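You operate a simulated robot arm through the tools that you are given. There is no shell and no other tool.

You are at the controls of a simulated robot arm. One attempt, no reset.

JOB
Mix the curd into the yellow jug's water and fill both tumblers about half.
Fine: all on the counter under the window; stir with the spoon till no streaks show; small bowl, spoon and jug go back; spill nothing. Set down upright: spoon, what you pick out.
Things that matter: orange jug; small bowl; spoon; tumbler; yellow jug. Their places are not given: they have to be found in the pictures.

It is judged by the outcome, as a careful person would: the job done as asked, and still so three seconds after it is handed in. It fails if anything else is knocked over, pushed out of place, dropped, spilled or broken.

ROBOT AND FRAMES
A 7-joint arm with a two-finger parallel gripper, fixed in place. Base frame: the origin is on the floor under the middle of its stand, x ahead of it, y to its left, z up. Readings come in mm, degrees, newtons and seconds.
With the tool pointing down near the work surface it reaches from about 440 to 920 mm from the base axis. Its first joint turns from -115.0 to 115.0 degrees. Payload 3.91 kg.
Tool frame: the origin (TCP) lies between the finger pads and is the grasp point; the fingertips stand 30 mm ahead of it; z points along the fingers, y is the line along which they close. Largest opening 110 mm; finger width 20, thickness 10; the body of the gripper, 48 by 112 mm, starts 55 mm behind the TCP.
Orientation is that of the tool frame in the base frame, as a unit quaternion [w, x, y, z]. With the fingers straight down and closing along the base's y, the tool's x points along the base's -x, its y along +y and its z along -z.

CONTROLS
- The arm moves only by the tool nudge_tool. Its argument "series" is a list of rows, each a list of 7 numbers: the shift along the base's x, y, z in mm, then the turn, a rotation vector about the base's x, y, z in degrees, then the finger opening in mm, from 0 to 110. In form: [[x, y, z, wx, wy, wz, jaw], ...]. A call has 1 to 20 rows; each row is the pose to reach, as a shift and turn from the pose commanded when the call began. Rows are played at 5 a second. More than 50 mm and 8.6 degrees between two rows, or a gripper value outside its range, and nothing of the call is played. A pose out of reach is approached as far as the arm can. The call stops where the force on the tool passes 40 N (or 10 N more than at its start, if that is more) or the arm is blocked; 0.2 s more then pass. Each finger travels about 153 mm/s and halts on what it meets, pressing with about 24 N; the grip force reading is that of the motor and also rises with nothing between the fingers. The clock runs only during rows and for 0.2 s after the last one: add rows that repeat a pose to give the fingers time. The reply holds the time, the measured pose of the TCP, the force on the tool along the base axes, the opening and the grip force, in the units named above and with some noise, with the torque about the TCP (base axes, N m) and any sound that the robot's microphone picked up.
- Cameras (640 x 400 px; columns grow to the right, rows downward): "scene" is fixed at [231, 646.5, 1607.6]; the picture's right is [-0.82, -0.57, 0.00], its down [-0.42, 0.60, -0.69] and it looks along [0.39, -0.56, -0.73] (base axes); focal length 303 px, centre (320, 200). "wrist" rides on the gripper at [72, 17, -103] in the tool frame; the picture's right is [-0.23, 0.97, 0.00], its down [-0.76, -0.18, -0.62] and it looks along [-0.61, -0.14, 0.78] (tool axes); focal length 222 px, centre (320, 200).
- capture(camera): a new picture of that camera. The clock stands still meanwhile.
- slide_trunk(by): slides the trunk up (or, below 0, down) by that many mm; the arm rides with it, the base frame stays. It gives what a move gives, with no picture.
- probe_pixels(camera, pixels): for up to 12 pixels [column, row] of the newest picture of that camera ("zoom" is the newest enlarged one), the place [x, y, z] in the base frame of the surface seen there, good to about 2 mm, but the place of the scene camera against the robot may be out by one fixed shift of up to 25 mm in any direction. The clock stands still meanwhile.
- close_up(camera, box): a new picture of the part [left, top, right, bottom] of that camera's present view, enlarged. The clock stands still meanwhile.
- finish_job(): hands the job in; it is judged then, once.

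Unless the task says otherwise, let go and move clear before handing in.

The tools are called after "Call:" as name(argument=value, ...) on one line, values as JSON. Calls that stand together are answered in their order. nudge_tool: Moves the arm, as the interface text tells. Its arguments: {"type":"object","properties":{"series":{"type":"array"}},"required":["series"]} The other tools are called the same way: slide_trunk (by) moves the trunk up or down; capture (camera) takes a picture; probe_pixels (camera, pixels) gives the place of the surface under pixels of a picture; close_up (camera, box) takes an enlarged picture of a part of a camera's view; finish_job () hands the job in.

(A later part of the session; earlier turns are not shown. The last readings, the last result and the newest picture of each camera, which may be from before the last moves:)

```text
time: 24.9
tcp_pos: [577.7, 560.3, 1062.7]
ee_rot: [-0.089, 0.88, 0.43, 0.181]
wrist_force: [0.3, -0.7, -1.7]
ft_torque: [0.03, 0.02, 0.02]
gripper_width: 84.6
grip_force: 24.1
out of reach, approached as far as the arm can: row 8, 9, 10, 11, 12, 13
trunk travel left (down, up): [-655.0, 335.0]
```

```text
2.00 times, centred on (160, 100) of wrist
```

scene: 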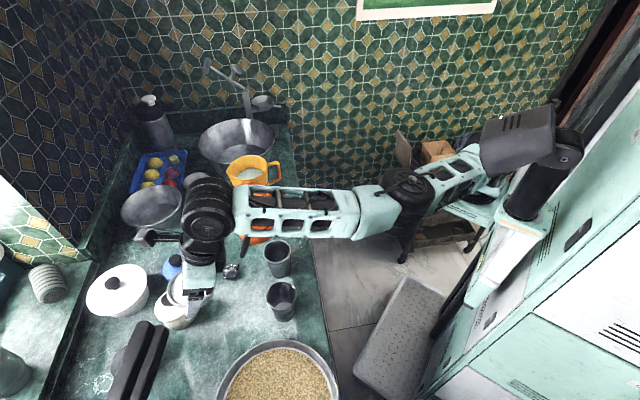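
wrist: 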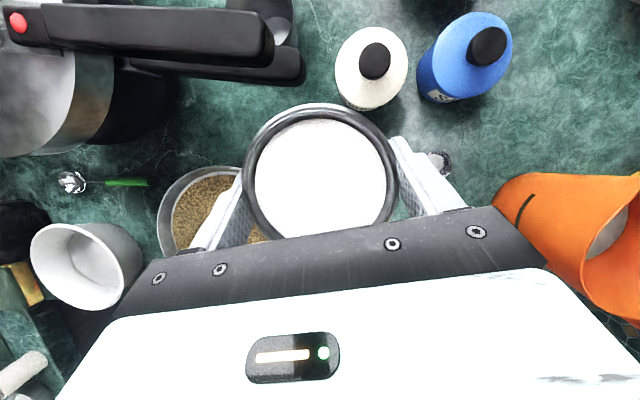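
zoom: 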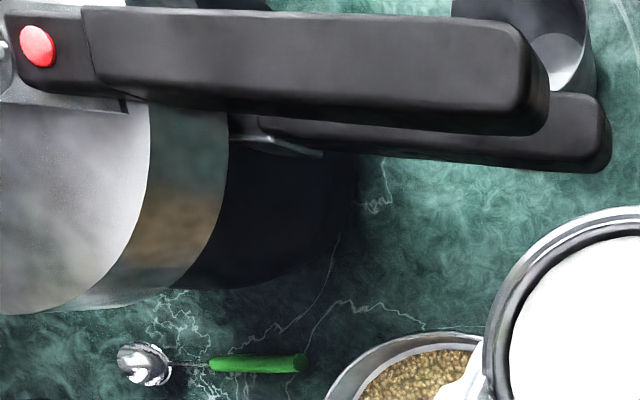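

The window and sill are at the left, above this same counter. The green spoon is beyond the arm's reach, so the black-handled standing spoon is the one meant. I'll now carry the bowl smoothly towards the yellow jug.

Call:
nudge_tool(series=[[2.5, -3.2, 0, 0, 0, 0, 60], [7.4, -9.5, 0, 0, 0, 0, 60], [14.7, -19, 0, 0, 0, 0, 60], [23.3, -30, 0, 0, 0, 0, 60], [33.1, -42.7, 0, 0, 0, 0, 60], [43.5, -56.1, 0, 0, 0, 0, 60], [53.9, -69.5, 0, 0, 0, 0, 60], [64.4, -83, 0, 0, 0, 0, 60], [74.8, -96.4, 0, 0, 0, 0, 60], [85.2, -109.8, 0, 0, 0, 0, 60], [95.6, -123.2, 0, 0, 0, 0, 60], [106, -136.7, 0, 0, 0, 0, 60], [116.5, -150.1, 0, 0, 0, 0, 60], [126.9, -163.5, 0, 0, 0, 0, 60], [137.3, -177, 0, 0, 0, 0, 60], [147.1, -189.6, 0, 0, 0, 0, 60], [154.5, -199.1, 0, 0, 0, 0, 60], [159.4, -205.4, 0, 0, 0, 0, 60], [161.8, -208.6, 0, 0, 0, 0, 60], [162.4, -209.4, 0, 0, 0, 0, 60]])

Call:
capture(camera="scene")

```text
time: 29.1
tcp_pos: [742.5, 350.5, 1063.0]
ee_rot: [-0.089, 0.881, 0.429, 0.179]
wrist_force: [-0.7, -0.1, -1.4]
ft_torque: [0.0, 0.02, 0.0]
gripper_width: 84.5
grip_force: 24.1
trunk travel left (down, up): [-655.0, 335.0]
```

```text
taken
```

scene: 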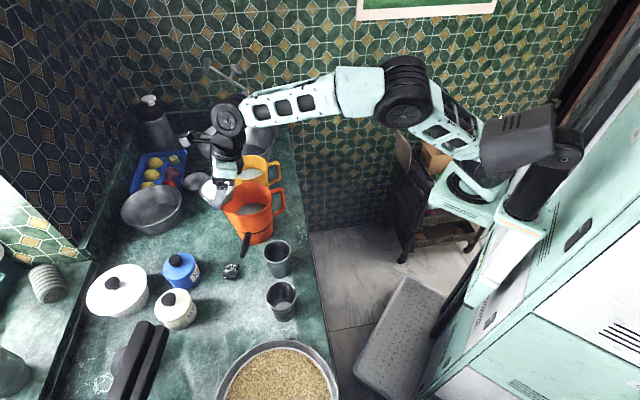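

All looks fine; the bowl is above the orange jug's spout side. I'll continue to a point with the bowl's near lip over the yellow jug's mouth.

Call:
nudge_tool(series=[[2.4, -3.2, 0, 0, 0, 0, 60], [7.3, -9.6, 0, 0, 0, 0, 60], [14.5, -19.1, 0, 0, 0, 0, 60], [23, -30.2, 0, 0, 0, 0, 60], [32.7, -43, 0, 0, 0, 0, 60], [43, -56.5, 0, 0, 0, 0, 60], [53.2, -70, 0, 0, 0, 0, 60], [63.5, -83.6, 0, 0, 0, 0, 60], [73.8, -97.1, 0, 0, 0, 0, 60], [83.5, -109.8, 0, 0, 0, 0, 60], [92, -121, 0, 0, 0, 0, 60], [98, -129, 0, 0, 0, 0, 60], [102.2, -134.5, 0, 0, 0, 0, 60], [104.5, -137.5, 0, 0, 0, 0, 60], [104.5, -137.5, 0, 0, 0, 0, 60]])

Call:
capture(camera="scene")

Call:
capture(camera="wrist")

```text
time: 32.3
tcp_pos: [847.1, 212.7, 1061.4]
ee_rot: [-0.088, 0.881, 0.429, 0.18]
wrist_force: [-0.1, 0.0, -1.4]
ft_torque: [-0.01, 0.02, -0.02]
gripper_width: 84.4
grip_force: 24.2
trunk travel left (down, up): [-655.0, 335.0]
```

```text
taken
```

scene: 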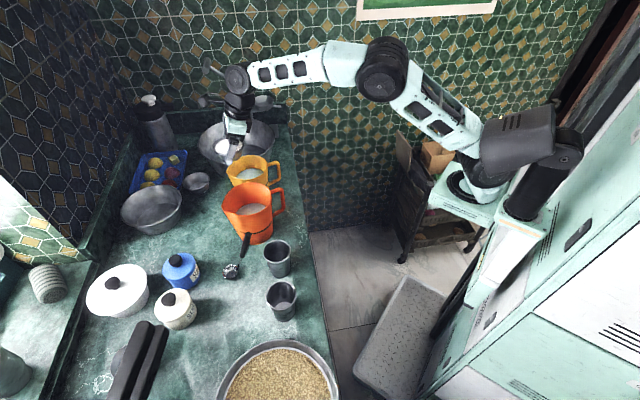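

```text
taken
```

wrist: 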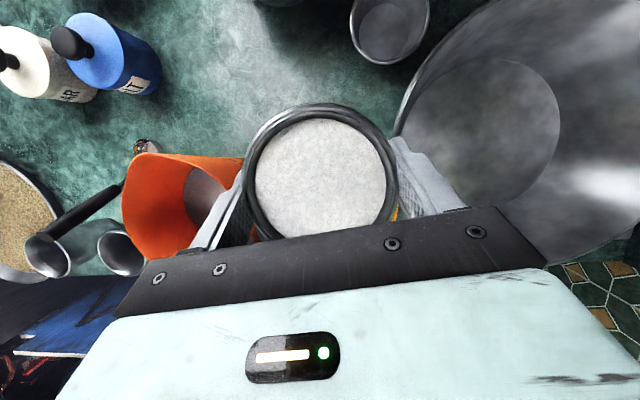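

The bowl's near lip is now right above the jug's centre (821,179). I'll begin the tilt slowly about the closing axis, keeping the lip over the mouth and lowering slightly, then check where the curd falls.

Call:
nudge_tool(series=[[0.9, 1.2, -4, 2.36, -1.85, 0, 60], [1.8, 2.4, -8, 4.73, -3.7, 0, 60], [2.6, 3.4, -12, 7.09, -5.54, 0, 60], [3.4, 4.3, -15, 9.46, -7.39, 0, 60], [4.0, 5.1, -17, 11.82, -9.24, 0, 60], [3.6, 4.6, -17, 14.18, -11.09, 0, 60]])

Call:
close_up(camera="scene", box=[190, 100, 310, 220])

Call:
capture(camera="wrist")

```text
time: 33.7
tcp_pos: [850.4, 217.4, 1045.5]
ee_rot: [-0.154, 0.842, 0.41, 0.316]
wrist_force: [-0.4, 0.0, -1.9]
ft_torque: [-0.02, -0.02, 0.01]
gripper_width: 84.7
grip_force: 24.0
trunk travel left (down, up): [-655.0, 335.0]
```

```text
3.33 times, centred on (250, 160) of scene
```

zoom: 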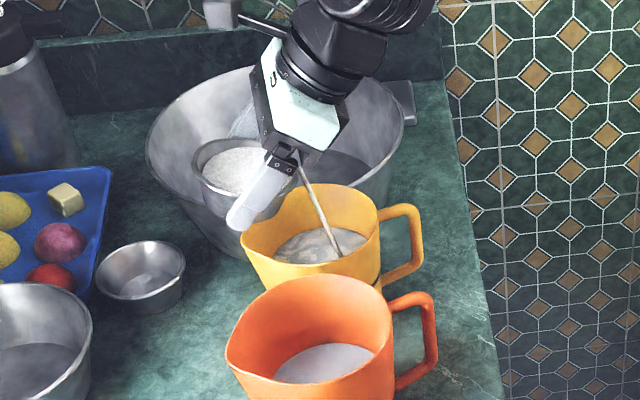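

```text
taken
```

wrist: 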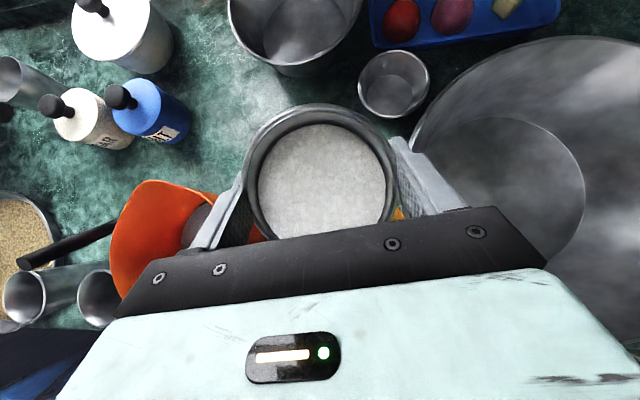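

A thin stream lands inside the jug at zoom (342,253), a bit towards the handle side. I'll keep tilting slowly while shifting the lip outward about 14 mm to centre the stream.

Call:
nudge_tool(series=[[2.1, 2.7, 0, 1.97, -1.54, 0, 60], [4.1, 5.3, 0, 3.94, -3.08, 0, 60], [5.5, 7.0, 0, 5.91, -4.62, 0, 60], [6.8, 8.7, 0, 7.88, -6.16, 0, 60], [6.3, 8.0, 0, 9.85, -7.7, 0, 60], [5.7, 7.2, 0, 11.82, -9.24, 0, 60], [5.0, 6.4, 0, 13.79, -10.78, 0, 60], [4.3, 5.5, 0, 15.76, -12.32, 0, 60]])

Call:
close_up(camera="scene", box=[190, 100, 310, 220])

```text
time: 35.5
tcp_pos: [853.4, 224.1, 1044.5]
ee_rot: [-0.222, 0.774, 0.376, 0.458]
wrist_force: [-0.2, 1.4, -1.5]
ft_torque: [-0.07, -0.01, -0.04]
gripper_width: 84.2
grip_force: 23.8
trunk travel left (down, up): [-655.0, 335.0]
```

```text
3.33 times, centred on (250, 160) of scene
```

zoom: 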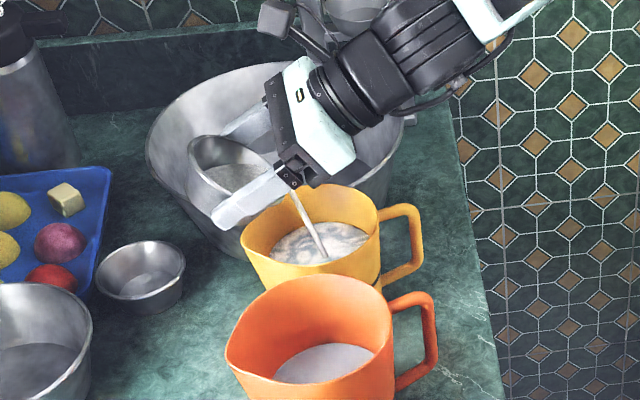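

The stream now lands well inside the jug at zoom (325,256). I'll continue the slow tilt.

Call:
nudge_tool(series=[[-0.7, -0.9, 0, 1.97, -1.54, 0, 60], [-1.5, -1.9, 0, 3.94, -3.08, 0, 60], [-2.3, -3.0, 0, 5.91, -4.62, 0, 60], [-3.1, -4.0, 0, 7.88, -6.16, 0, 60], [-4.0, -5.1, 0, 9.85, -7.7, 0, 60], [-4.9, -6.3, 0, 11.82, -9.24, 0, 60], [-5.9, -7.5, 0, 13.79, -10.78, 0, 60], [-6.8, -8.7, 0, 15.76, -12.32, 0, 60], [-7.8, -10, 0, 17.73, -13.86, 0, 60], [-8.9, -11.3, 0, 19.7, -15.4, 0, 60], [-9.9, -12.7, 0, 21.67, -16.94, 0, 60], [-11, -14, 0, 23.64, -18.48, 0, 60]])

Call:
close_up(camera="scene", box=[190, 100, 310, 220])

Call:
capture(camera="wrist")

```text
time: 38.1
tcp_pos: [842.9, 208.4, 1044.6]
ee_rot: [-0.313, 0.63, 0.306, 0.642]
wrist_force: [0.2, 0.3, -0.1]
ft_torque: [-0.02, -0.02, -0.03]
gripper_width: 83.8
grip_force: 24.4
trunk travel left (down, up): [-655.0, 335.0]
```

```text
3.33 times, centred on (250, 160) of scene
```

zoom: 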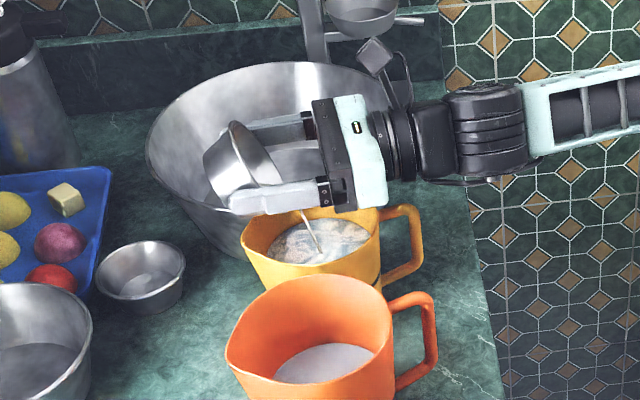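

```text
taken
```

wrist: 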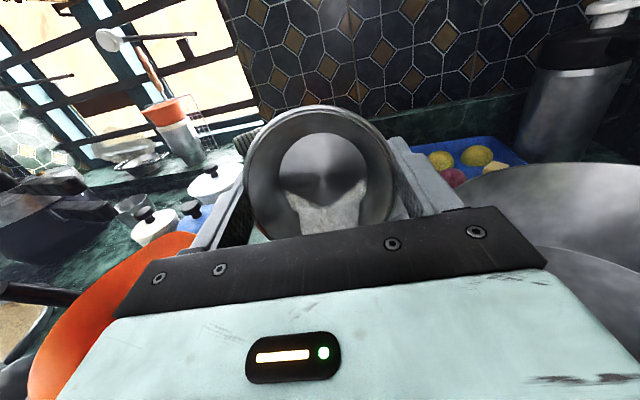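

Only a little curd remains (wrist (330,215)). I'll tilt the last 20° while rising a bit for handle clearance, and hold so that it drains.

Call:
nudge_tool(series=[[-1.1, -1.4, 1, 1.97, -1.54, 0, 60], [-2.2, -2.8, 3, 3.94, -3.08, 0, 60], [-3.3, -4.2, 4, 5.91, -4.62, 0, 60], [-4.4, -5.7, 6, 7.88, -6.16, 0, 60], [-5.5, -7.1, 7, 9.85, -7.7, 0, 60], [-6.7, -8.6, 8, 11.82, -9.24, 0, 60], [-7.8, -10, 9, 13.79, -10.78, 0, 60], [-9, -11.5, 10, 15.76, -12.32, 0, 60], [-9, -11.5, 10, 15.76, -12.32, 0, 60], [-9, -11.5, 10, 15.76, -12.32, 0, 60], [-9, -11.5, 10, 15.76, -12.32, 0, 60], [-9, -11.5, 10, 15.76, -12.32, 0, 60], [-9, -11.5, 10, 15.76, -12.32, 0, 60], [-9, -11.5, 10, 15.76, -12.32, 0, 60]])

Call:
close_up(camera="scene", box=[190, 100, 310, 220])

Call:
capture(camera="wrist")

```text
time: 39.8
tcp_pos: [834.9, 195.9, 1122.7]
ee_rot: [-0.318, 0.477, 0.306, 0.76]
wrist_force: [-0.5, 0.1, -0.2]
ft_torque: [0.01, 0.01, 0.02]
gripper_width: 83.8
grip_force: 23.9
trunk travel left (down, up): [-655.0, 335.0]
stopped in row 8: the arm was blocked; the commanded pose is now the measured one
```

```text
3.33 times, centred on (250, 160) of scene
```

zoom: 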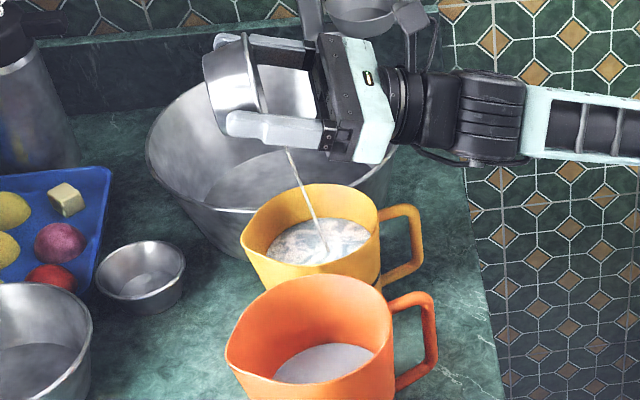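

```text
taken
```

wrist: 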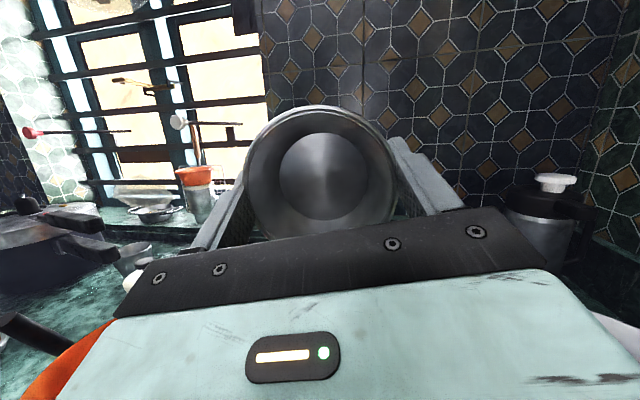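

The bowl is now tipped fully (tool 21° above horizontal) and nearly empty; the arm was stopped by a joint limit and rose to z=1123, but the last thin stream still lands inside the jug at zoom (330,255). I'll hold still to let it drain.

Call:
nudge_tool(series=[[0, 0, 0, 0, 0, 0, 60], [0, 0, 0, 0, 0, 0, 60], [0, 0, 0, 0, 0, 0, 60], [0, 0, 0, 0, 0, 0, 60], [0, 0, 0, 0, 0, 0, 60], [0, 0, 0, 0, 0, 0, 60], [0, 0, 0, 0, 0, 0, 60], [0, 0, 0, 0, 0, 0, 60]])

Call:
close_up(camera="scene", box=[190, 100, 310, 220])

Call:
capture(camera="scene")

Call:
close_up(camera="wrist", box=[220, 90, 430, 250])

```text
time: 41.6
tcp_pos: [835.5, 195.8, 1122.5]
ee_rot: [-0.317, 0.479, 0.305, 0.76]
wrist_force: [-0.7, 0.2, -0.6]
ft_torque: [-0.04, -0.01, 0.03]
gripper_width: 83.7
grip_force: 23.9
trunk travel left (down, up): [-655.0, 335.0]
```

```text
3.33 times, centred on (250, 160) of scene
```

zoom: 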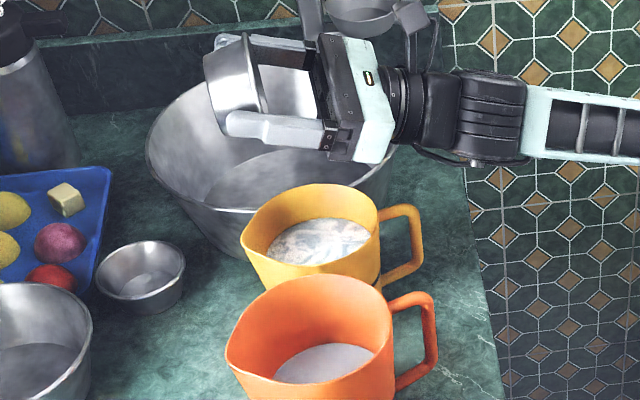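

```text
taken
```

scene: 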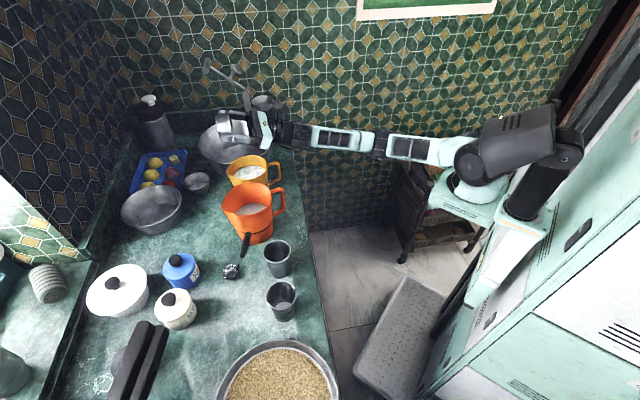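

```text
2.50 times, centred on (325, 170) of wrist
```

zoom: 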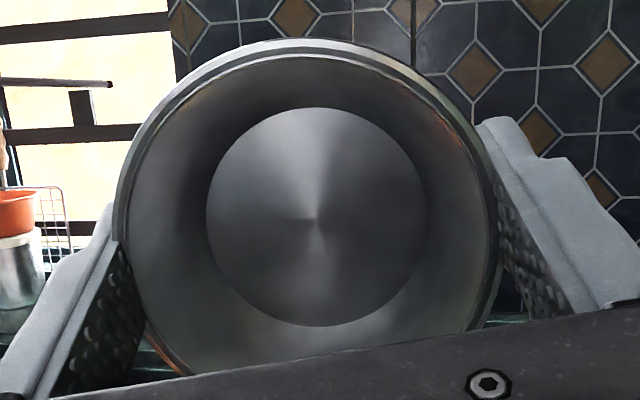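

The bowl is empty and the stream has stopped; white streaks show in the jug. I'll turn the bowl back level gradually, rising clear of the jug.

Call:
nudge_tool(series=[[1, 1.5, 0, -5.4, 5.0, -0.6, 60], [2, 3, 0, -10.8, 10.0, -1.2, 60], [3, 4.5, 0, -16.1, 15.0, -1.7, 60], [4, 6, -4, -21.5, 20.0, -2.3, 60], [5, 7.5, -8, -26.9, 25.0, -2.9, 60], [6, 9, -12, -32.3, 30.1, -3.5, 60]])

Call:
close_up(camera="scene", box=[190, 100, 310, 220])

```text
time: 43.0
tcp_pos: [841.4, 202.1, 1107.2]
ee_rot: [-0.217, 0.736, 0.393, 0.507]
wrist_force: [1.1, -0.3, -0.6]
ft_torque: [0.05, 0.0, 0.06]
gripper_width: 83.3
grip_force: 24.3
trunk travel left (down, up): [-655.0, 335.0]
```

```text
3.33 times, centred on (250, 160) of scene
```

zoom: 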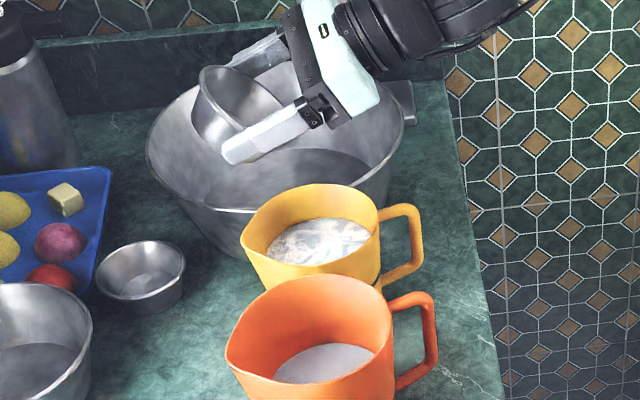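

Going well. I'll finish levelling the bowl and rise slightly.

Call:
nudge_tool(series=[[0, 1, -4, -5.4, 5.0, -0.6, 60], [0, 2, -8, -10.8, 10.0, -1.2, 60], [0, 3, -12, -16.1, 15.0, -1.7, 60], [0, 4, -16, -21.5, 20.0, -2.3, 60], [0, 5, -20, -26.9, 25.0, -2.9, 60], [0, 6, -24, -32.2, 30.1, -3.4, 60], [0, 6, -24, -32.2, 30.1, -3.4, 60]])

Call:
capture(camera="wrist")

Call:
close_up(camera="scene", box=[190, 100, 310, 220])

```text
time: 44.6
tcp_pos: [840.8, 209.5, 1083.0]
ee_rot: [-0.087, 0.882, 0.428, 0.179]
wrist_force: [0.2, -0.3, -0.5]
ft_torque: [0.01, -0.02, 0.02]
gripper_width: 83.3
grip_force: 23.9
out of reach, approached as far as the arm can: row 1
trunk travel left (down, up): [-655.0, 335.0]
```

```text
taken
```

wrist: 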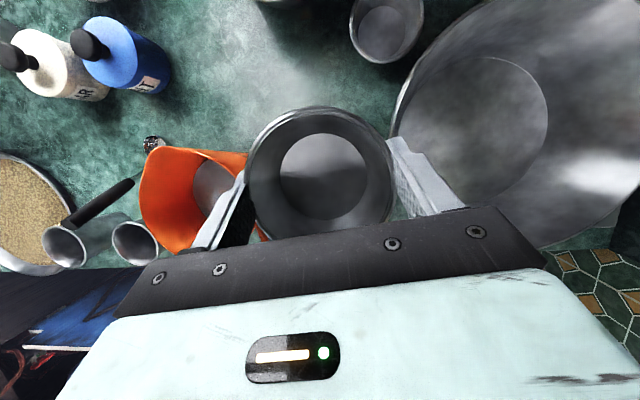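

```text
3.33 times, centred on (250, 160) of scene
```

zoom: 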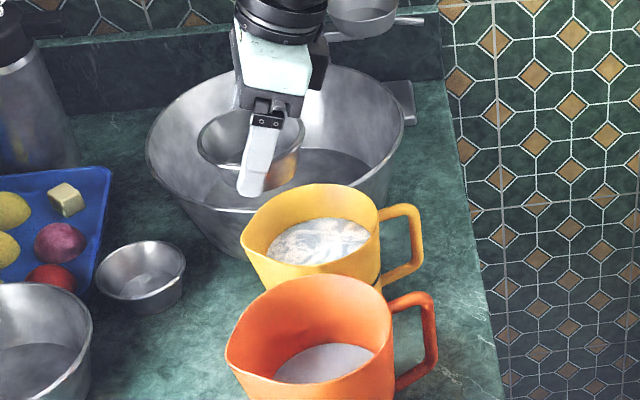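

The bowl is empty and level. I'll carry it back over the path to above its original spot.

Call:
nudge_tool(series=[[-28, 40, -8, 0, 0, 0, 60], [-56, 80, -18, 0, 0, 0, 60], [-84, 121, -20, 0, 0, 0, 60], [-112, 161, -20, 0, 0, 0, 60], [-140, 201, -20, 0, 0, 0, 60], [-168, 241, -25, 0, 0, 0, 60], [-196, 281, -35, 0, 0, 0, 60], [-224, 321, -55, 0, 0, 0, 60], [-240, 345, -75, 0, 0, 0, 60], [-248.8, 356.7, -95, 0, 0, 0, 60], [-248.8, 356.7, -125, 0, 0, 0, 60], [-248.8, 356.7, -150, 0, 0, 0, 60], [-248.8, 356.7, -150, 0, 0, 0, 60]])

Call:
capture(camera="wrist")

Call:
capture(camera="scene")

```text
refused: row 8 steps farther than a row can; nothing moved
```

```text
taken
```

wrist: 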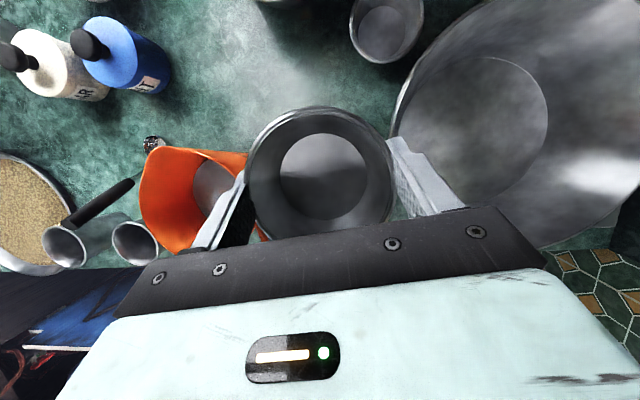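

```text
taken
```

scene: 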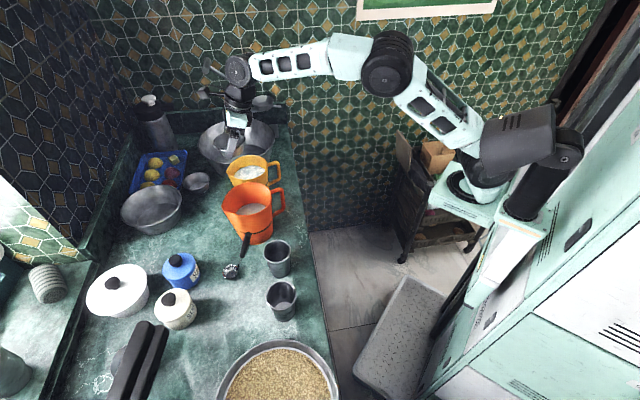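

Row 8 was a little longer than 50 mm, so nothing moved. I'll resend the path with shorter steps.

Call:
nudge_tool(series=[[-25, 36, -8, 0, 0, 0, 60], [-50, 72, -16, 0, 0, 0, 60], [-75, 108, -20, 0, 0, 0, 60], [-100, 144, -20, 0, 0, 0, 60], [-125, 180, -20, 0, 0, 0, 60], [-150, 216, -22, 0, 0, 0, 60], [-172, 247, -28, 0, 0, 0, 60], [-194, 278, -36, 0, 0, 0, 60], [-214, 307, -48, 0, 0, 0, 60], [-230, 330, -64, 0, 0, 0, 60], [-242, 347, -84, 0, 0, 0, 60], [-248.8, 356.7, -105, 0, 0, 0, 60], [-248.8, 356.7, -130, 0, 0, 0, 60], [-248.8, 356.7, -150, 0, 0, 0, 60], [-248.8, 356.7, -150, 0, 0, 0, 60]])

Call:
capture(camera="wrist")

Call:
capture(camera="scene")

```text
time: 47.8
tcp_pos: [591.4, 567.3, 932.6]
ee_rot: [-0.086, 0.882, 0.427, 0.18]
wrist_force: [0.6, 0.8, 0.1]
ft_torque: [0.02, 0.0, -0.04]
gripper_width: 83.4
grip_force: 23.6
trunk travel left (down, up): [-655.0, 335.0]
```

```text
taken
```

wrist: 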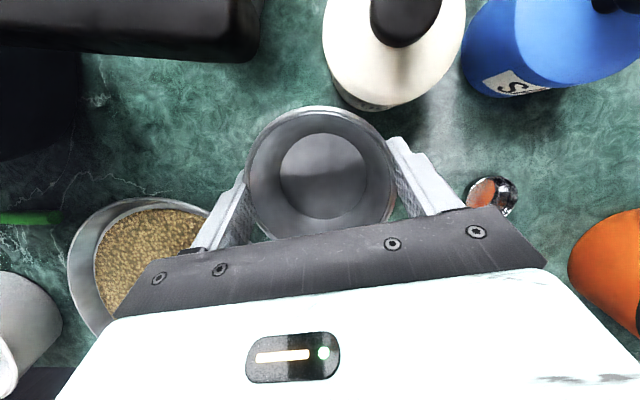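

```text
taken
```

scene: 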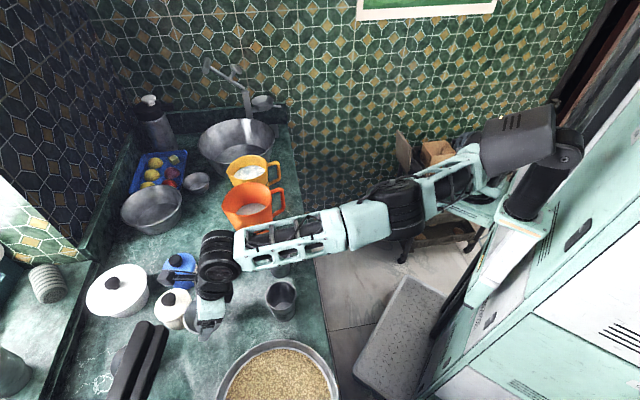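

I'm above the original spot at (591,567,933). I'll probe the bowl's rim to check it is level in the grip before setting it down.

Call:
probe_pixels(camera="wrist", pixels=[[248, 175], [262, 135], [290, 113], [318, 107], [350, 113], [378, 137], [394, 170], [392, 200], [262, 220], [320, 175]])

```text
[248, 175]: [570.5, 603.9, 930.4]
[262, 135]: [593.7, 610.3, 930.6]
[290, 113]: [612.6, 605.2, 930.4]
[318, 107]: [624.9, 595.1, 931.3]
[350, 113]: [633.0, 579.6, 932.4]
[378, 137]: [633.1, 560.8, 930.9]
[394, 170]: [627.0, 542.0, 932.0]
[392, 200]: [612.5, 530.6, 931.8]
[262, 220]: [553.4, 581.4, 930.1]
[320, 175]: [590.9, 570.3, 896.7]
```

The rim is level (930–932) and centred at (592,567.5), matching the original place. I'll lower it about 54 mm gently until it touches.

Call:
nudge_tool(series=[[0.5, -0.5, -20, 0, 0, 0, 60], [0.5, -0.5, -35, 0, 0, 0, 60], [0.5, -0.5, -45, 0, 0, 0, 60], [0.5, -0.5, -50, 0, 0, 0, 60], [0.5, -0.5, -52, 0, 0, 0, 60], [0.5, -0.5, -53, 0, 0, 0, 60], [0.5, -0.5, -54, 0, 0, 0, 60]])

```text
time: 49.4
tcp_pos: [593.3, 567.8, 879.1]
ee_rot: [-0.087, 0.882, 0.427, 0.181]
wrist_force: [1.0, 0.8, 4.0]
ft_torque: [0.11, 0.01, -0.05]
gripper_width: 83.5
grip_force: 23.5
trunk travel left (down, up): [-655.0, 335.0]
```

Contact is felt (+4 N upward), so the bowl is on the counter. I'll open the fingers gently and then rise.

Call:
nudge_tool(series=[[0, 0, 0, 0, 0, 0, 80], [0, 0, 0, 0, 0, 0, 84], [0, 0, 0, 0, 0, 0, 86], [0, 0, 0, 0, 0, 0, 90], [0, 0, 0, 0, 0, 0, 98], [0, 0, 0, 0, 0, 0, 108], [0, 0, 0, 0, 0, 0, 110], [0, 0, 15, 0, 0, 0, 110], [0, 0, 35, 0, 0, 0, 110], [0, 0, 60, 0, 0, 0, 110], [0, 0, 80, 0, 0, 0, 110]])

Call:
capture(camera="wrist")

Call:
probe_pixels(camera="wrist", pixels=[[282, 170], [300, 135], [330, 120], [362, 132], [380, 165], [370, 198], [340, 217]])

```text
time: 51.8
tcp_pos: [591.3, 566.6, 958.6]
ee_rot: [-0.086, 0.882, 0.427, 0.179]
wrist_force: [0.8, 1.3, 0.6]
ft_torque: [0.02, 0.01, 0.0]
gripper_width: 110.0
grip_force: 0.0
trunk travel left (down, up): [-655.0, 335.0]
```

```text
taken
```

wrist: 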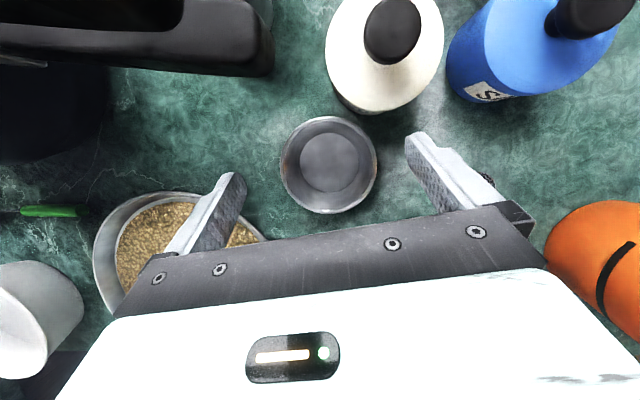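

```text
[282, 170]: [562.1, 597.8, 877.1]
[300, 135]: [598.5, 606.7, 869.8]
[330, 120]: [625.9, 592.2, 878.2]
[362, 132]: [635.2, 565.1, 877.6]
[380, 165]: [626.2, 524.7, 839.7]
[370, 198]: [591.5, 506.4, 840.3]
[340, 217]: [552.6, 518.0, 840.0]
```

The bowl stands back in place (rim fit ≈(593,567)). The present tool tilt and heading (23°, 52°) almost match the spoon handle's lean, so I'll move to a point above the handle along its axis.

Call:
nudge_tool(series=[[0, -30, 20, 0, 0, 0, 110], [0, -65, 45, 0, 0, 0, 100], [1, -100, 70, 0, 0, 0, 80], [2, -135, 90, 0, 0, 0, 60], [3, -168, 105, 0, 0, 0, 50], [4.7, -199, 116, 0, 0, 0, 50], [4.7, -199, 116, 0, 0, 0, 50]])

Call:
capture(camera="wrist")

Call:
close_up(camera="wrist", box=[220, 80, 460, 240])

```text
time: 53.4
tcp_pos: [599.5, 365.9, 1073.5]
ee_rot: [-0.083, 0.884, 0.425, 0.177]
wrist_force: [-0.9, 0.5, -0.2]
ft_torque: [-0.01, 0.01, 0.03]
gripper_width: 50.1
grip_force: 0.1
trunk travel left (down, up): [-655.0, 335.0]
```

```text
taken
```

wrist: 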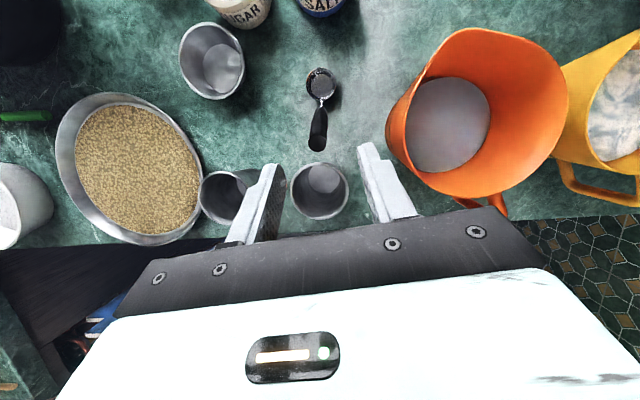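

```text
2.50 times, centred on (340, 160) of wrist
```

zoom: 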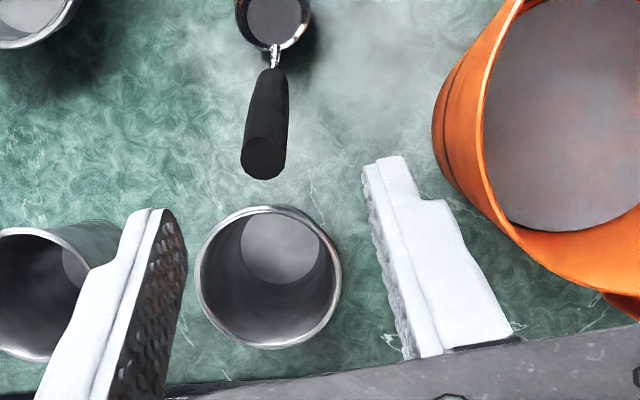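

The handle's tip is visible at zoom (263,158). I'll probe it and the handle to fix the axis.

Call:
probe_pixels(camera="zoom", pixels=[[263, 158], [245, 158], [283, 155], [263, 178], [263, 140], [268, 110], [270, 80], [272, 60], [275, 20], [240, 15], [308, 15], [272, 48]])

Call:
close_up(camera="wrist", box=[280, 50, 360, 160])

```text
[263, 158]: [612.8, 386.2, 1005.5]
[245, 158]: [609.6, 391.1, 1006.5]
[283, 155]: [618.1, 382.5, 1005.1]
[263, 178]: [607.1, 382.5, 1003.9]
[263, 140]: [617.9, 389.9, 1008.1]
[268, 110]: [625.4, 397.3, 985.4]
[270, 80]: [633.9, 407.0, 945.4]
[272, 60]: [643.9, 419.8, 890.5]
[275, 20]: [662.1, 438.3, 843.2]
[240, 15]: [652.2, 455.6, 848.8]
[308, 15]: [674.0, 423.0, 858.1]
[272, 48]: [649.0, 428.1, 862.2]
```

```text
3.64 times, centred on (320, 105) of wrist
```

zoom: 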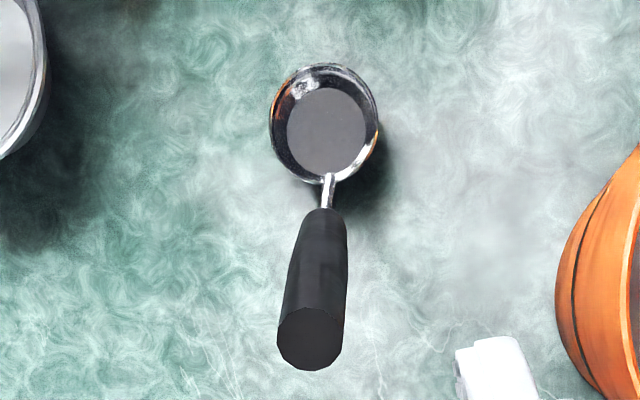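

The handle axis runs through (613,386,1005.5) towards (649,428,862), parallel to the tool axis. I'll slide the open fingers down along it to z≈972.

Call:
nudge_tool(series=[[1, 5, -25, 0, 0, 0, 50], [8, 13, -50, 0, 0, 0, 50], [15, 22, -77, 0, 0, 0, 50], [21.9, 30.2, -101.5, 0, 0, 0, 50], [21.9, 30.2, -101.5, 0, 0, 0, 50]])

Call:
close_up(camera="wrist", box=[220, 80, 460, 240])

Call:
close_up(camera="scene", box=[190, 200, 310, 320])

```text
time: 54.6
tcp_pos: [617.8, 399.0, 975.1]
ee_rot: [-0.087, 0.882, 0.427, 0.179]
wrist_force: [-0.4, 1.0, 0.1]
ft_torque: [0.01, 0.03, -0.01]
gripper_width: 50.2
grip_force: 0.1
trunk travel left (down, up): [-655.0, 335.0]
```

```text
2.50 times, centred on (340, 160) of wrist
```

zoom: 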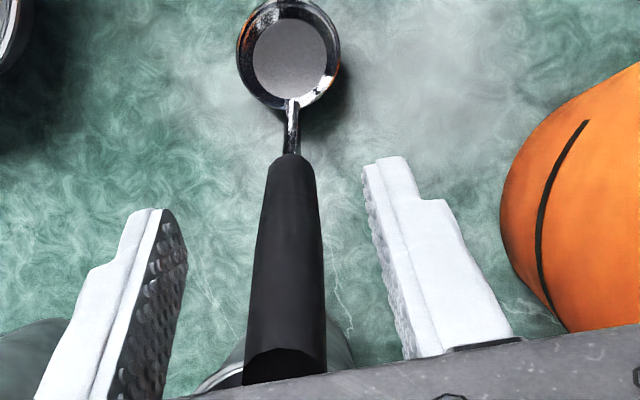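

```text
3.33 times, centred on (250, 260) of scene
```

zoom: 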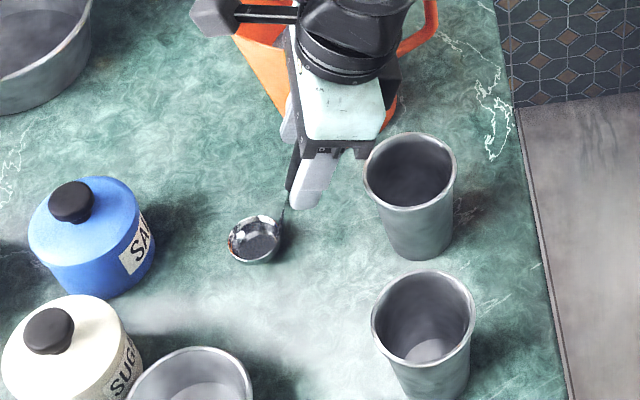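

The handle is between the fingers, about 4 mm nearer the right one. I'll shift sideways to centre and close gently.

Call:
nudge_tool(series=[[1.6, -1.3, 0, 0, 0, 0, 50], [3.1, -2.5, 0, 0, 0, 0, 46], [3.1, -2.5, 0, 0, 0, 0, 38], [3.1, -2.5, 0, 0, 0, 0, 30], [3.1, -2.5, 0, 0, 0, 0, 24], [3.1, -2.5, 0, 0, 0, 0, 20], [3.1, -2.5, 0, 0, 0, 0, 17], [3.1, -2.5, 0, 0, 0, 0, 15], [3.1, -2.5, 0, 0, 0, 0, 13], [3.1, -2.5, 0, 0, 0, 0, 10], [3.1, -2.5, 0, 0, 0, 0, 5], [3.1, -2.5, 0, 0, 0, 0, 5]])

Call:
close_up(camera="wrist", box=[220, 80, 460, 240])

```text
time: 57.2
tcp_pos: [621.4, 394.7, 973.2]
ee_rot: [-0.086, 0.882, 0.427, 0.18]
wrist_force: [-0.2, 0.8, 0.4]
ft_torque: [0.06, -0.07, 0.02]
gripper_width: 15.9
grip_force: 24.3
trunk travel left (down, up): [-655.0, 335.0]
```

```text
2.50 times, centred on (340, 160) of wrist
```

zoom: 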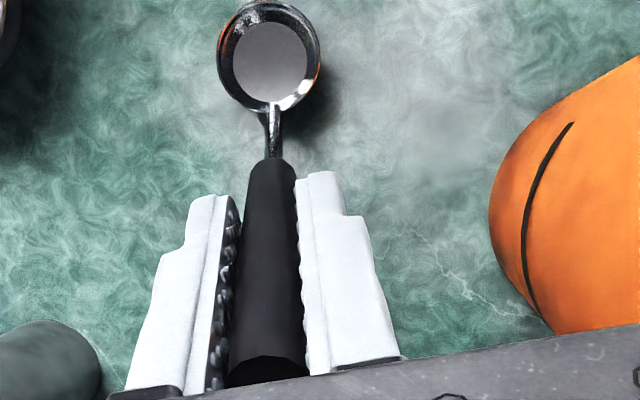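

The spoon handle is gripped (15.9 mm). I'll lift it a little, then raise the trunk 150 mm so the spoon clears the orange jug and the arm gets better reach over the yellow jug.

Call:
nudge_tool(series=[[0, 0, 3, 0, 0, 0, 5], [0, 0, 10, 0, 0, 0, 5], [0, 0, 25, 0, 0, 0, 5], [0, 0, 40, 0, 0, 0, 5], [0, 0, 40, 0, 0, 0, 5]])

Call:
slide_trunk(by=150)

Call:
capture(camera="scene")

Call:
capture(camera="wrist")

```text
time: 58.4
tcp_pos: [622.7, 397.1, 1013.8]
ee_rot: [-0.086, 0.882, 0.426, 0.18]
wrist_force: [-0.1, 0.5, -0.9]
ft_torque: [-0.07, 0.02, -0.03]
gripper_width: 15.8
grip_force: 24.2
trunk travel left (down, up): [-655.0, 335.0]
```

```text
time: 60.2
tcp_pos: [622.5, 396.7, 1163.8]
ee_rot: [-0.086, 0.882, 0.427, 0.179]
wrist_force: [0.8, -0.4, -0.8]
ft_torque: [-0.02, 0.01, 0.03]
gripper_width: 15.6
grip_force: 23.9
trunk travel left (down, up): [-805.0, 185.0]
```

```text
taken
```

scene: 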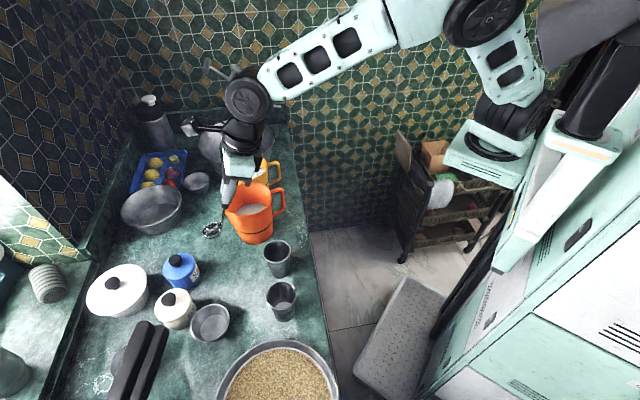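

```text
taken
```

wrist: 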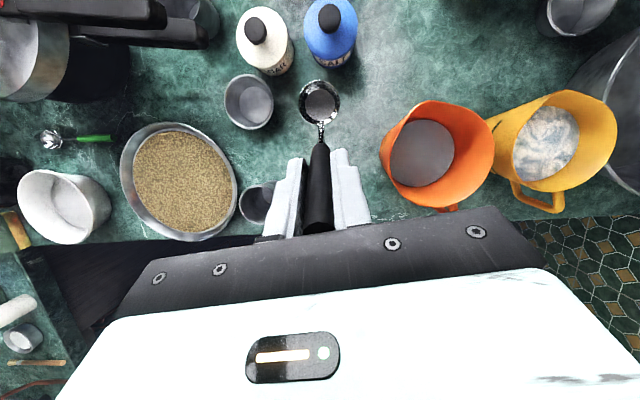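

The spoon hangs free with its cup at z≈1034. I'll bring it over the yellow jug while turning it nearly vertical.

Call:
nudge_tool(series=[[26, -33, 0, -2.0, 1.6, 0, 5], [52, -66, 0, -4.1, 3.2, 0, 5], [78, -99, 0, -6.1, 4.8, 0, 5], [104, -132, 0, -8.1, 6.3, 0, 5], [130, -166, 0, -10.1, 7.9, 0, 5], [156, -199, 0, -12.2, 9.5, 0, 5], [181.5, -231.7, 0, -14.2, 11.1, 0, 5], [181.5, -231.7, 0, -14.2, 11.1, 0, 5]])

Call:
capture(camera="wrist")

Call:
close_up(camera="scene", box=[190, 60, 310, 220])

```text
time: 62.0
tcp_pos: [803.1, 163.7, 1162.9]
ee_rot: [-0.017, 0.899, 0.436, 0.039]
wrist_force: [0.7, -0.5, -1.2]
ft_torque: [0.0, 0.0, 0.02]
gripper_width: 16.0
grip_force: 23.6
trunk travel left (down, up): [-805.0, 185.0]
```

```text
taken
```

wrist: 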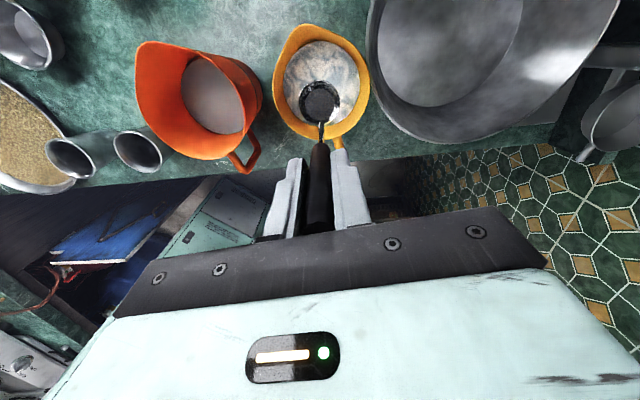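

```text
2.50 times, centred on (250, 140) of scene
```

zoom: 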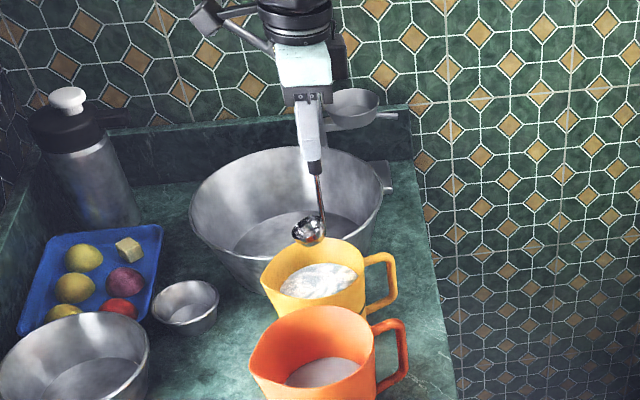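

The spoon now hangs over the jug. I'll probe the spoon's cup and the jug's rim from this wrist picture to line them up.

Call:
close_up(camera="wrist", box=[260, 10, 388, 170])

Call:
probe_pixels(camera="wrist", pixels=[[320, 101], [320, 117], [302, 100], [337, 100], [320, 84], [283, 60], [300, 27], [335, 33], [365, 70], [366, 100], [280, 100], [300, 70]])

```text
2.50 times, centred on (324, 90) of wrist
```

zoom: 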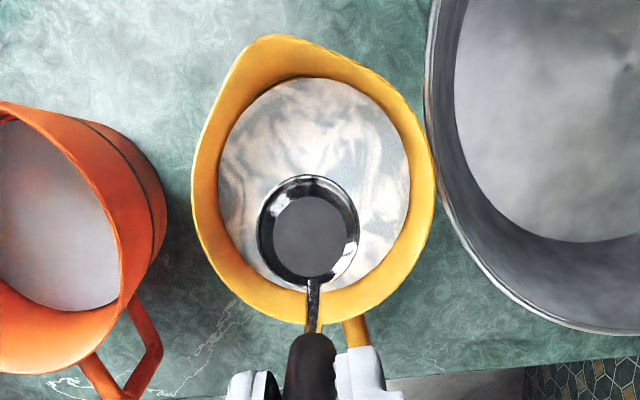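

```text
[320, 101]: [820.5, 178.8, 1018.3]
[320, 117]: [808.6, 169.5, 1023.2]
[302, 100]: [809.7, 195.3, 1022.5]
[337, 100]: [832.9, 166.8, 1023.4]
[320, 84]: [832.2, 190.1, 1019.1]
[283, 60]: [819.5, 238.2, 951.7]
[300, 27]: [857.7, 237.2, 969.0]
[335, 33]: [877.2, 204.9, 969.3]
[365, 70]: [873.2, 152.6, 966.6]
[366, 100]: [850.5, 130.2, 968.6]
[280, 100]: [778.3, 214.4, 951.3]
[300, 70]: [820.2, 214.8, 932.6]
```

The cup is exactly over the jug's centre (820.5,178.8) and the liquid level is at 933, 37 mm below the rim. I'll lower the spoon into the liquid.

Call:
nudge_tool(series=[[0, 0, -25, 0, 0, 0, 5], [0, 0, -50, 0, 0, 0, 5], [0, 0, -72, 0, 0, 0, 5], [0, 0, -90, 0, 0, 0, 5], [0, 0, -108, 0, 0, 0, 5], [0, 0, -124, 0, 0, 0, 5], [0, 0, -138, 0, 0, 0, 5], [0, 0, -148, 0, 0, 0, 5], [0, 0, -152, 0, 0, 0, 5]])

Call:
close_up(camera="scene", box=[190, 100, 310, 220])

Call:
close_up(camera="wrist", box=[220, 40, 420, 200])

```text
time: 64.0
tcp_pos: [804.8, 164.6, 1011.4]
ee_rot: [-0.018, 0.899, 0.436, 0.039]
wrist_force: [0.1, -0.1, -0.4]
ft_torque: [-0.02, -0.01, -0.01]
gripper_width: 15.5
grip_force: 24.2
trunk travel left (down, up): [-805.0, 185.0]
```

```text
3.33 times, centred on (250, 160) of scene
```

zoom: 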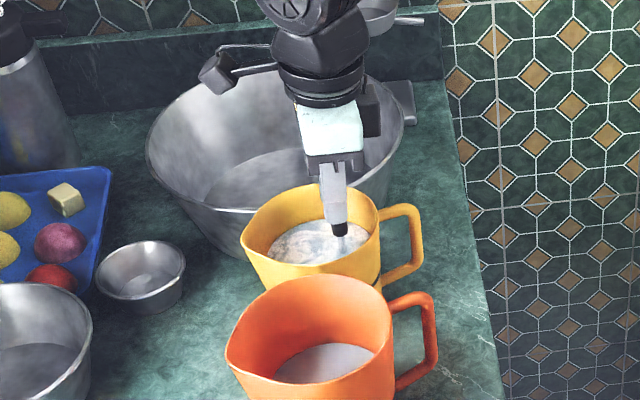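

```text
2.50 times, centred on (320, 120) of wrist
```

zoom: 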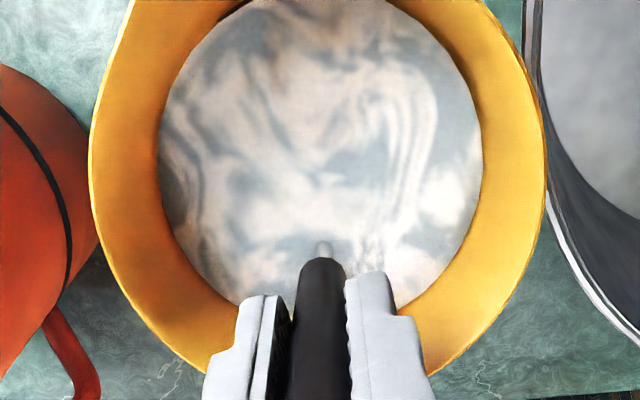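

The spoon is in the jug with its cup under the surface, and the streaks show clearly. I'll stir in circles of about 15 mm radius.

Call:
nudge_tool(series=[[8, 0, 0, 0, 0, 0, 5], [15, 0, 0, 0, 0, 0, 5], [10.6, 10.6, 0, 0, 0, 0, 5], [0, 15, 0, 0, 0, 0, 5], [-10.6, 10.6, 0, 0, 0, 0, 5], [-15, 0, 0, 0, 0, 0, 5], [-10.6, -10.6, 0, 0, 0, 0, 5], [0, -15, 0, 0, 0, 0, 5], [10.6, -10.6, 0, 0, 0, 0, 5], [15, 0, 0, 0, 0, 0, 5], [10.6, 10.6, 0, 0, 0, 0, 5], [0, 15, 0, 0, 0, 0, 5], [-10.6, 10.6, 0, 0, 0, 0, 5], [-15, 0, 0, 0, 0, 0, 5], [-10.6, -10.6, 0, 0, 0, 0, 5], [0, -15, 0, 0, 0, 0, 5], [10.6, -10.6, 0, 0, 0, 0, 5], [15, 0, 0, 0, 0, 0, 5], [8, 0, 0, 0, 0, 0, 5], [0, 0, 0, 0, 0, 0, 5]])

Call:
close_up(camera="wrist", box=[220, 40, 420, 200])

```text
time: 68.2
tcp_pos: [803.9, 164.8, 1011.4]
ee_rot: [-0.017, 0.899, 0.436, 0.04]
wrist_force: [0.4, 0.4, -0.9]
ft_torque: [-0.01, 0.04, 0.0]
gripper_width: 15.9
grip_force: 24.1
trunk travel left (down, up): [-805.0, 185.0]
```

```text
2.50 times, centred on (320, 120) of wrist
```

zoom: 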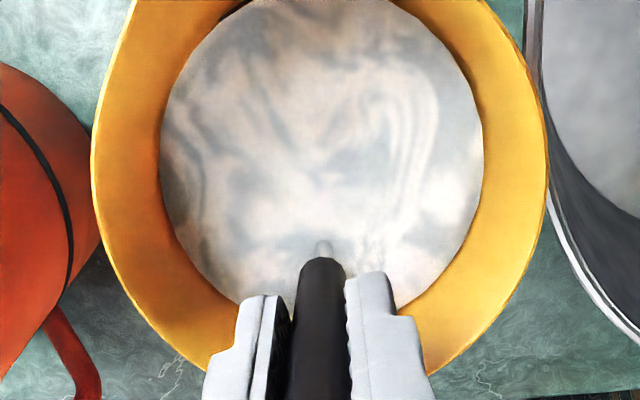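

The streaks are fading. I'll keep stirring, slightly larger and deeper.

Call:
nudge_tool(series=[[9, 0, -3, 0, 0, 0, 5], [17, 0, -4, 0, 0, 0, 5], [12, 12, -4, 0, 0, 0, 5], [0, 17, -4, 0, 0, 0, 5], [-12, 12, -4, 0, 0, 0, 5], [-17, 0, -4, 0, 0, 0, 5], [-12, -12, -4, 0, 0, 0, 5], [0, -17, -4, 0, 0, 0, 5], [12, -12, -4, 0, 0, 0, 5], [17, 0, -4, 0, 0, 0, 5], [12, 12, -4, 0, 0, 0, 5], [0, 17, -4, 0, 0, 0, 5], [-12, 12, -4, 0, 0, 0, 5], [-17, 0, -4, 0, 0, 0, 5], [-12, -12, -4, 0, 0, 0, 5], [0, -17, -4, 0, 0, 0, 5], [12, -12, -4, 0, 0, 0, 5], [17, 0, -4, 0, 0, 0, 5], [9, 0, -2, 0, 0, 0, 5], [0, 0, 0, 0, 0, 0, 5]])

Call:
nudge_tool(series=[[9, 0, 8, 0, 0, 0, 5], [17, 0, 12, 0, 0, 0, 5], [12, 12, 12, 0, 0, 0, 5], [0, 17, 12, 0, 0, 0, 5], [-12, 12, 12, 0, 0, 0, 5], [-17, 0, 12, 0, 0, 0, 5], [-12, -12, 12, 0, 0, 0, 5], [0, -17, 12, 0, 0, 0, 5], [12, -12, 12, 0, 0, 0, 5], [17, 0, 12, 0, 0, 0, 5], [12, 12, 12, 0, 0, 0, 5], [0, 17, 12, 0, 0, 0, 5], [-12, 12, 12, 0, 0, 0, 5], [-17, 0, 12, 0, 0, 0, 5], [-12, -12, 12, 0, 0, 0, 5], [0, -17, 12, 0, 0, 0, 5], [12, -12, 12, 0, 0, 0, 5], [17, 0, 8, 0, 0, 0, 5], [9, 0, 4, 0, 0, 0, 5], [0, 0, 0, 0, 0, 0, 5]])

Call:
close_up(camera="wrist", box=[220, 40, 420, 200])

Call:
close_up(camera="scene", box=[190, 100, 310, 220])

```text
time: 72.4
tcp_pos: [804.3, 165.5, 1011.5]
ee_rot: [-0.018, 0.899, 0.436, 0.041]
wrist_force: [0.2, 0.2, -1.3]
ft_torque: [-0.04, 0.02, -0.01]
gripper_width: 16.1
grip_force: 23.6
trunk travel left (down, up): [-805.0, 185.0]
```

```text
time: 76.6
tcp_pos: [804.5, 166.2, 1012.4]
ee_rot: [-0.018, 0.899, 0.435, 0.041]
wrist_force: [-0.4, 0.2, -1.4]
ft_torque: [-0.01, 0.07, 0.02]
gripper_width: 15.8
grip_force: 23.5
trunk travel left (down, up): [-805.0, 185.0]
```

```text
2.50 times, centred on (320, 120) of wrist
```

zoom: 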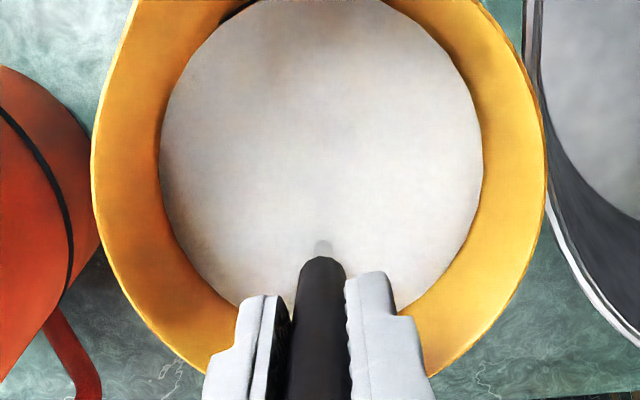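

```text
3.33 times, centred on (250, 160) of scene
```

zoom: 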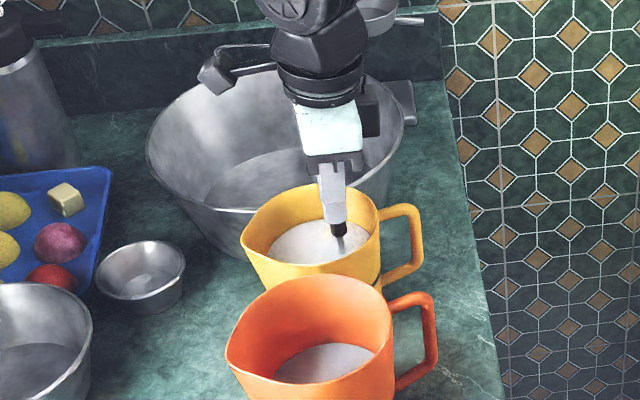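

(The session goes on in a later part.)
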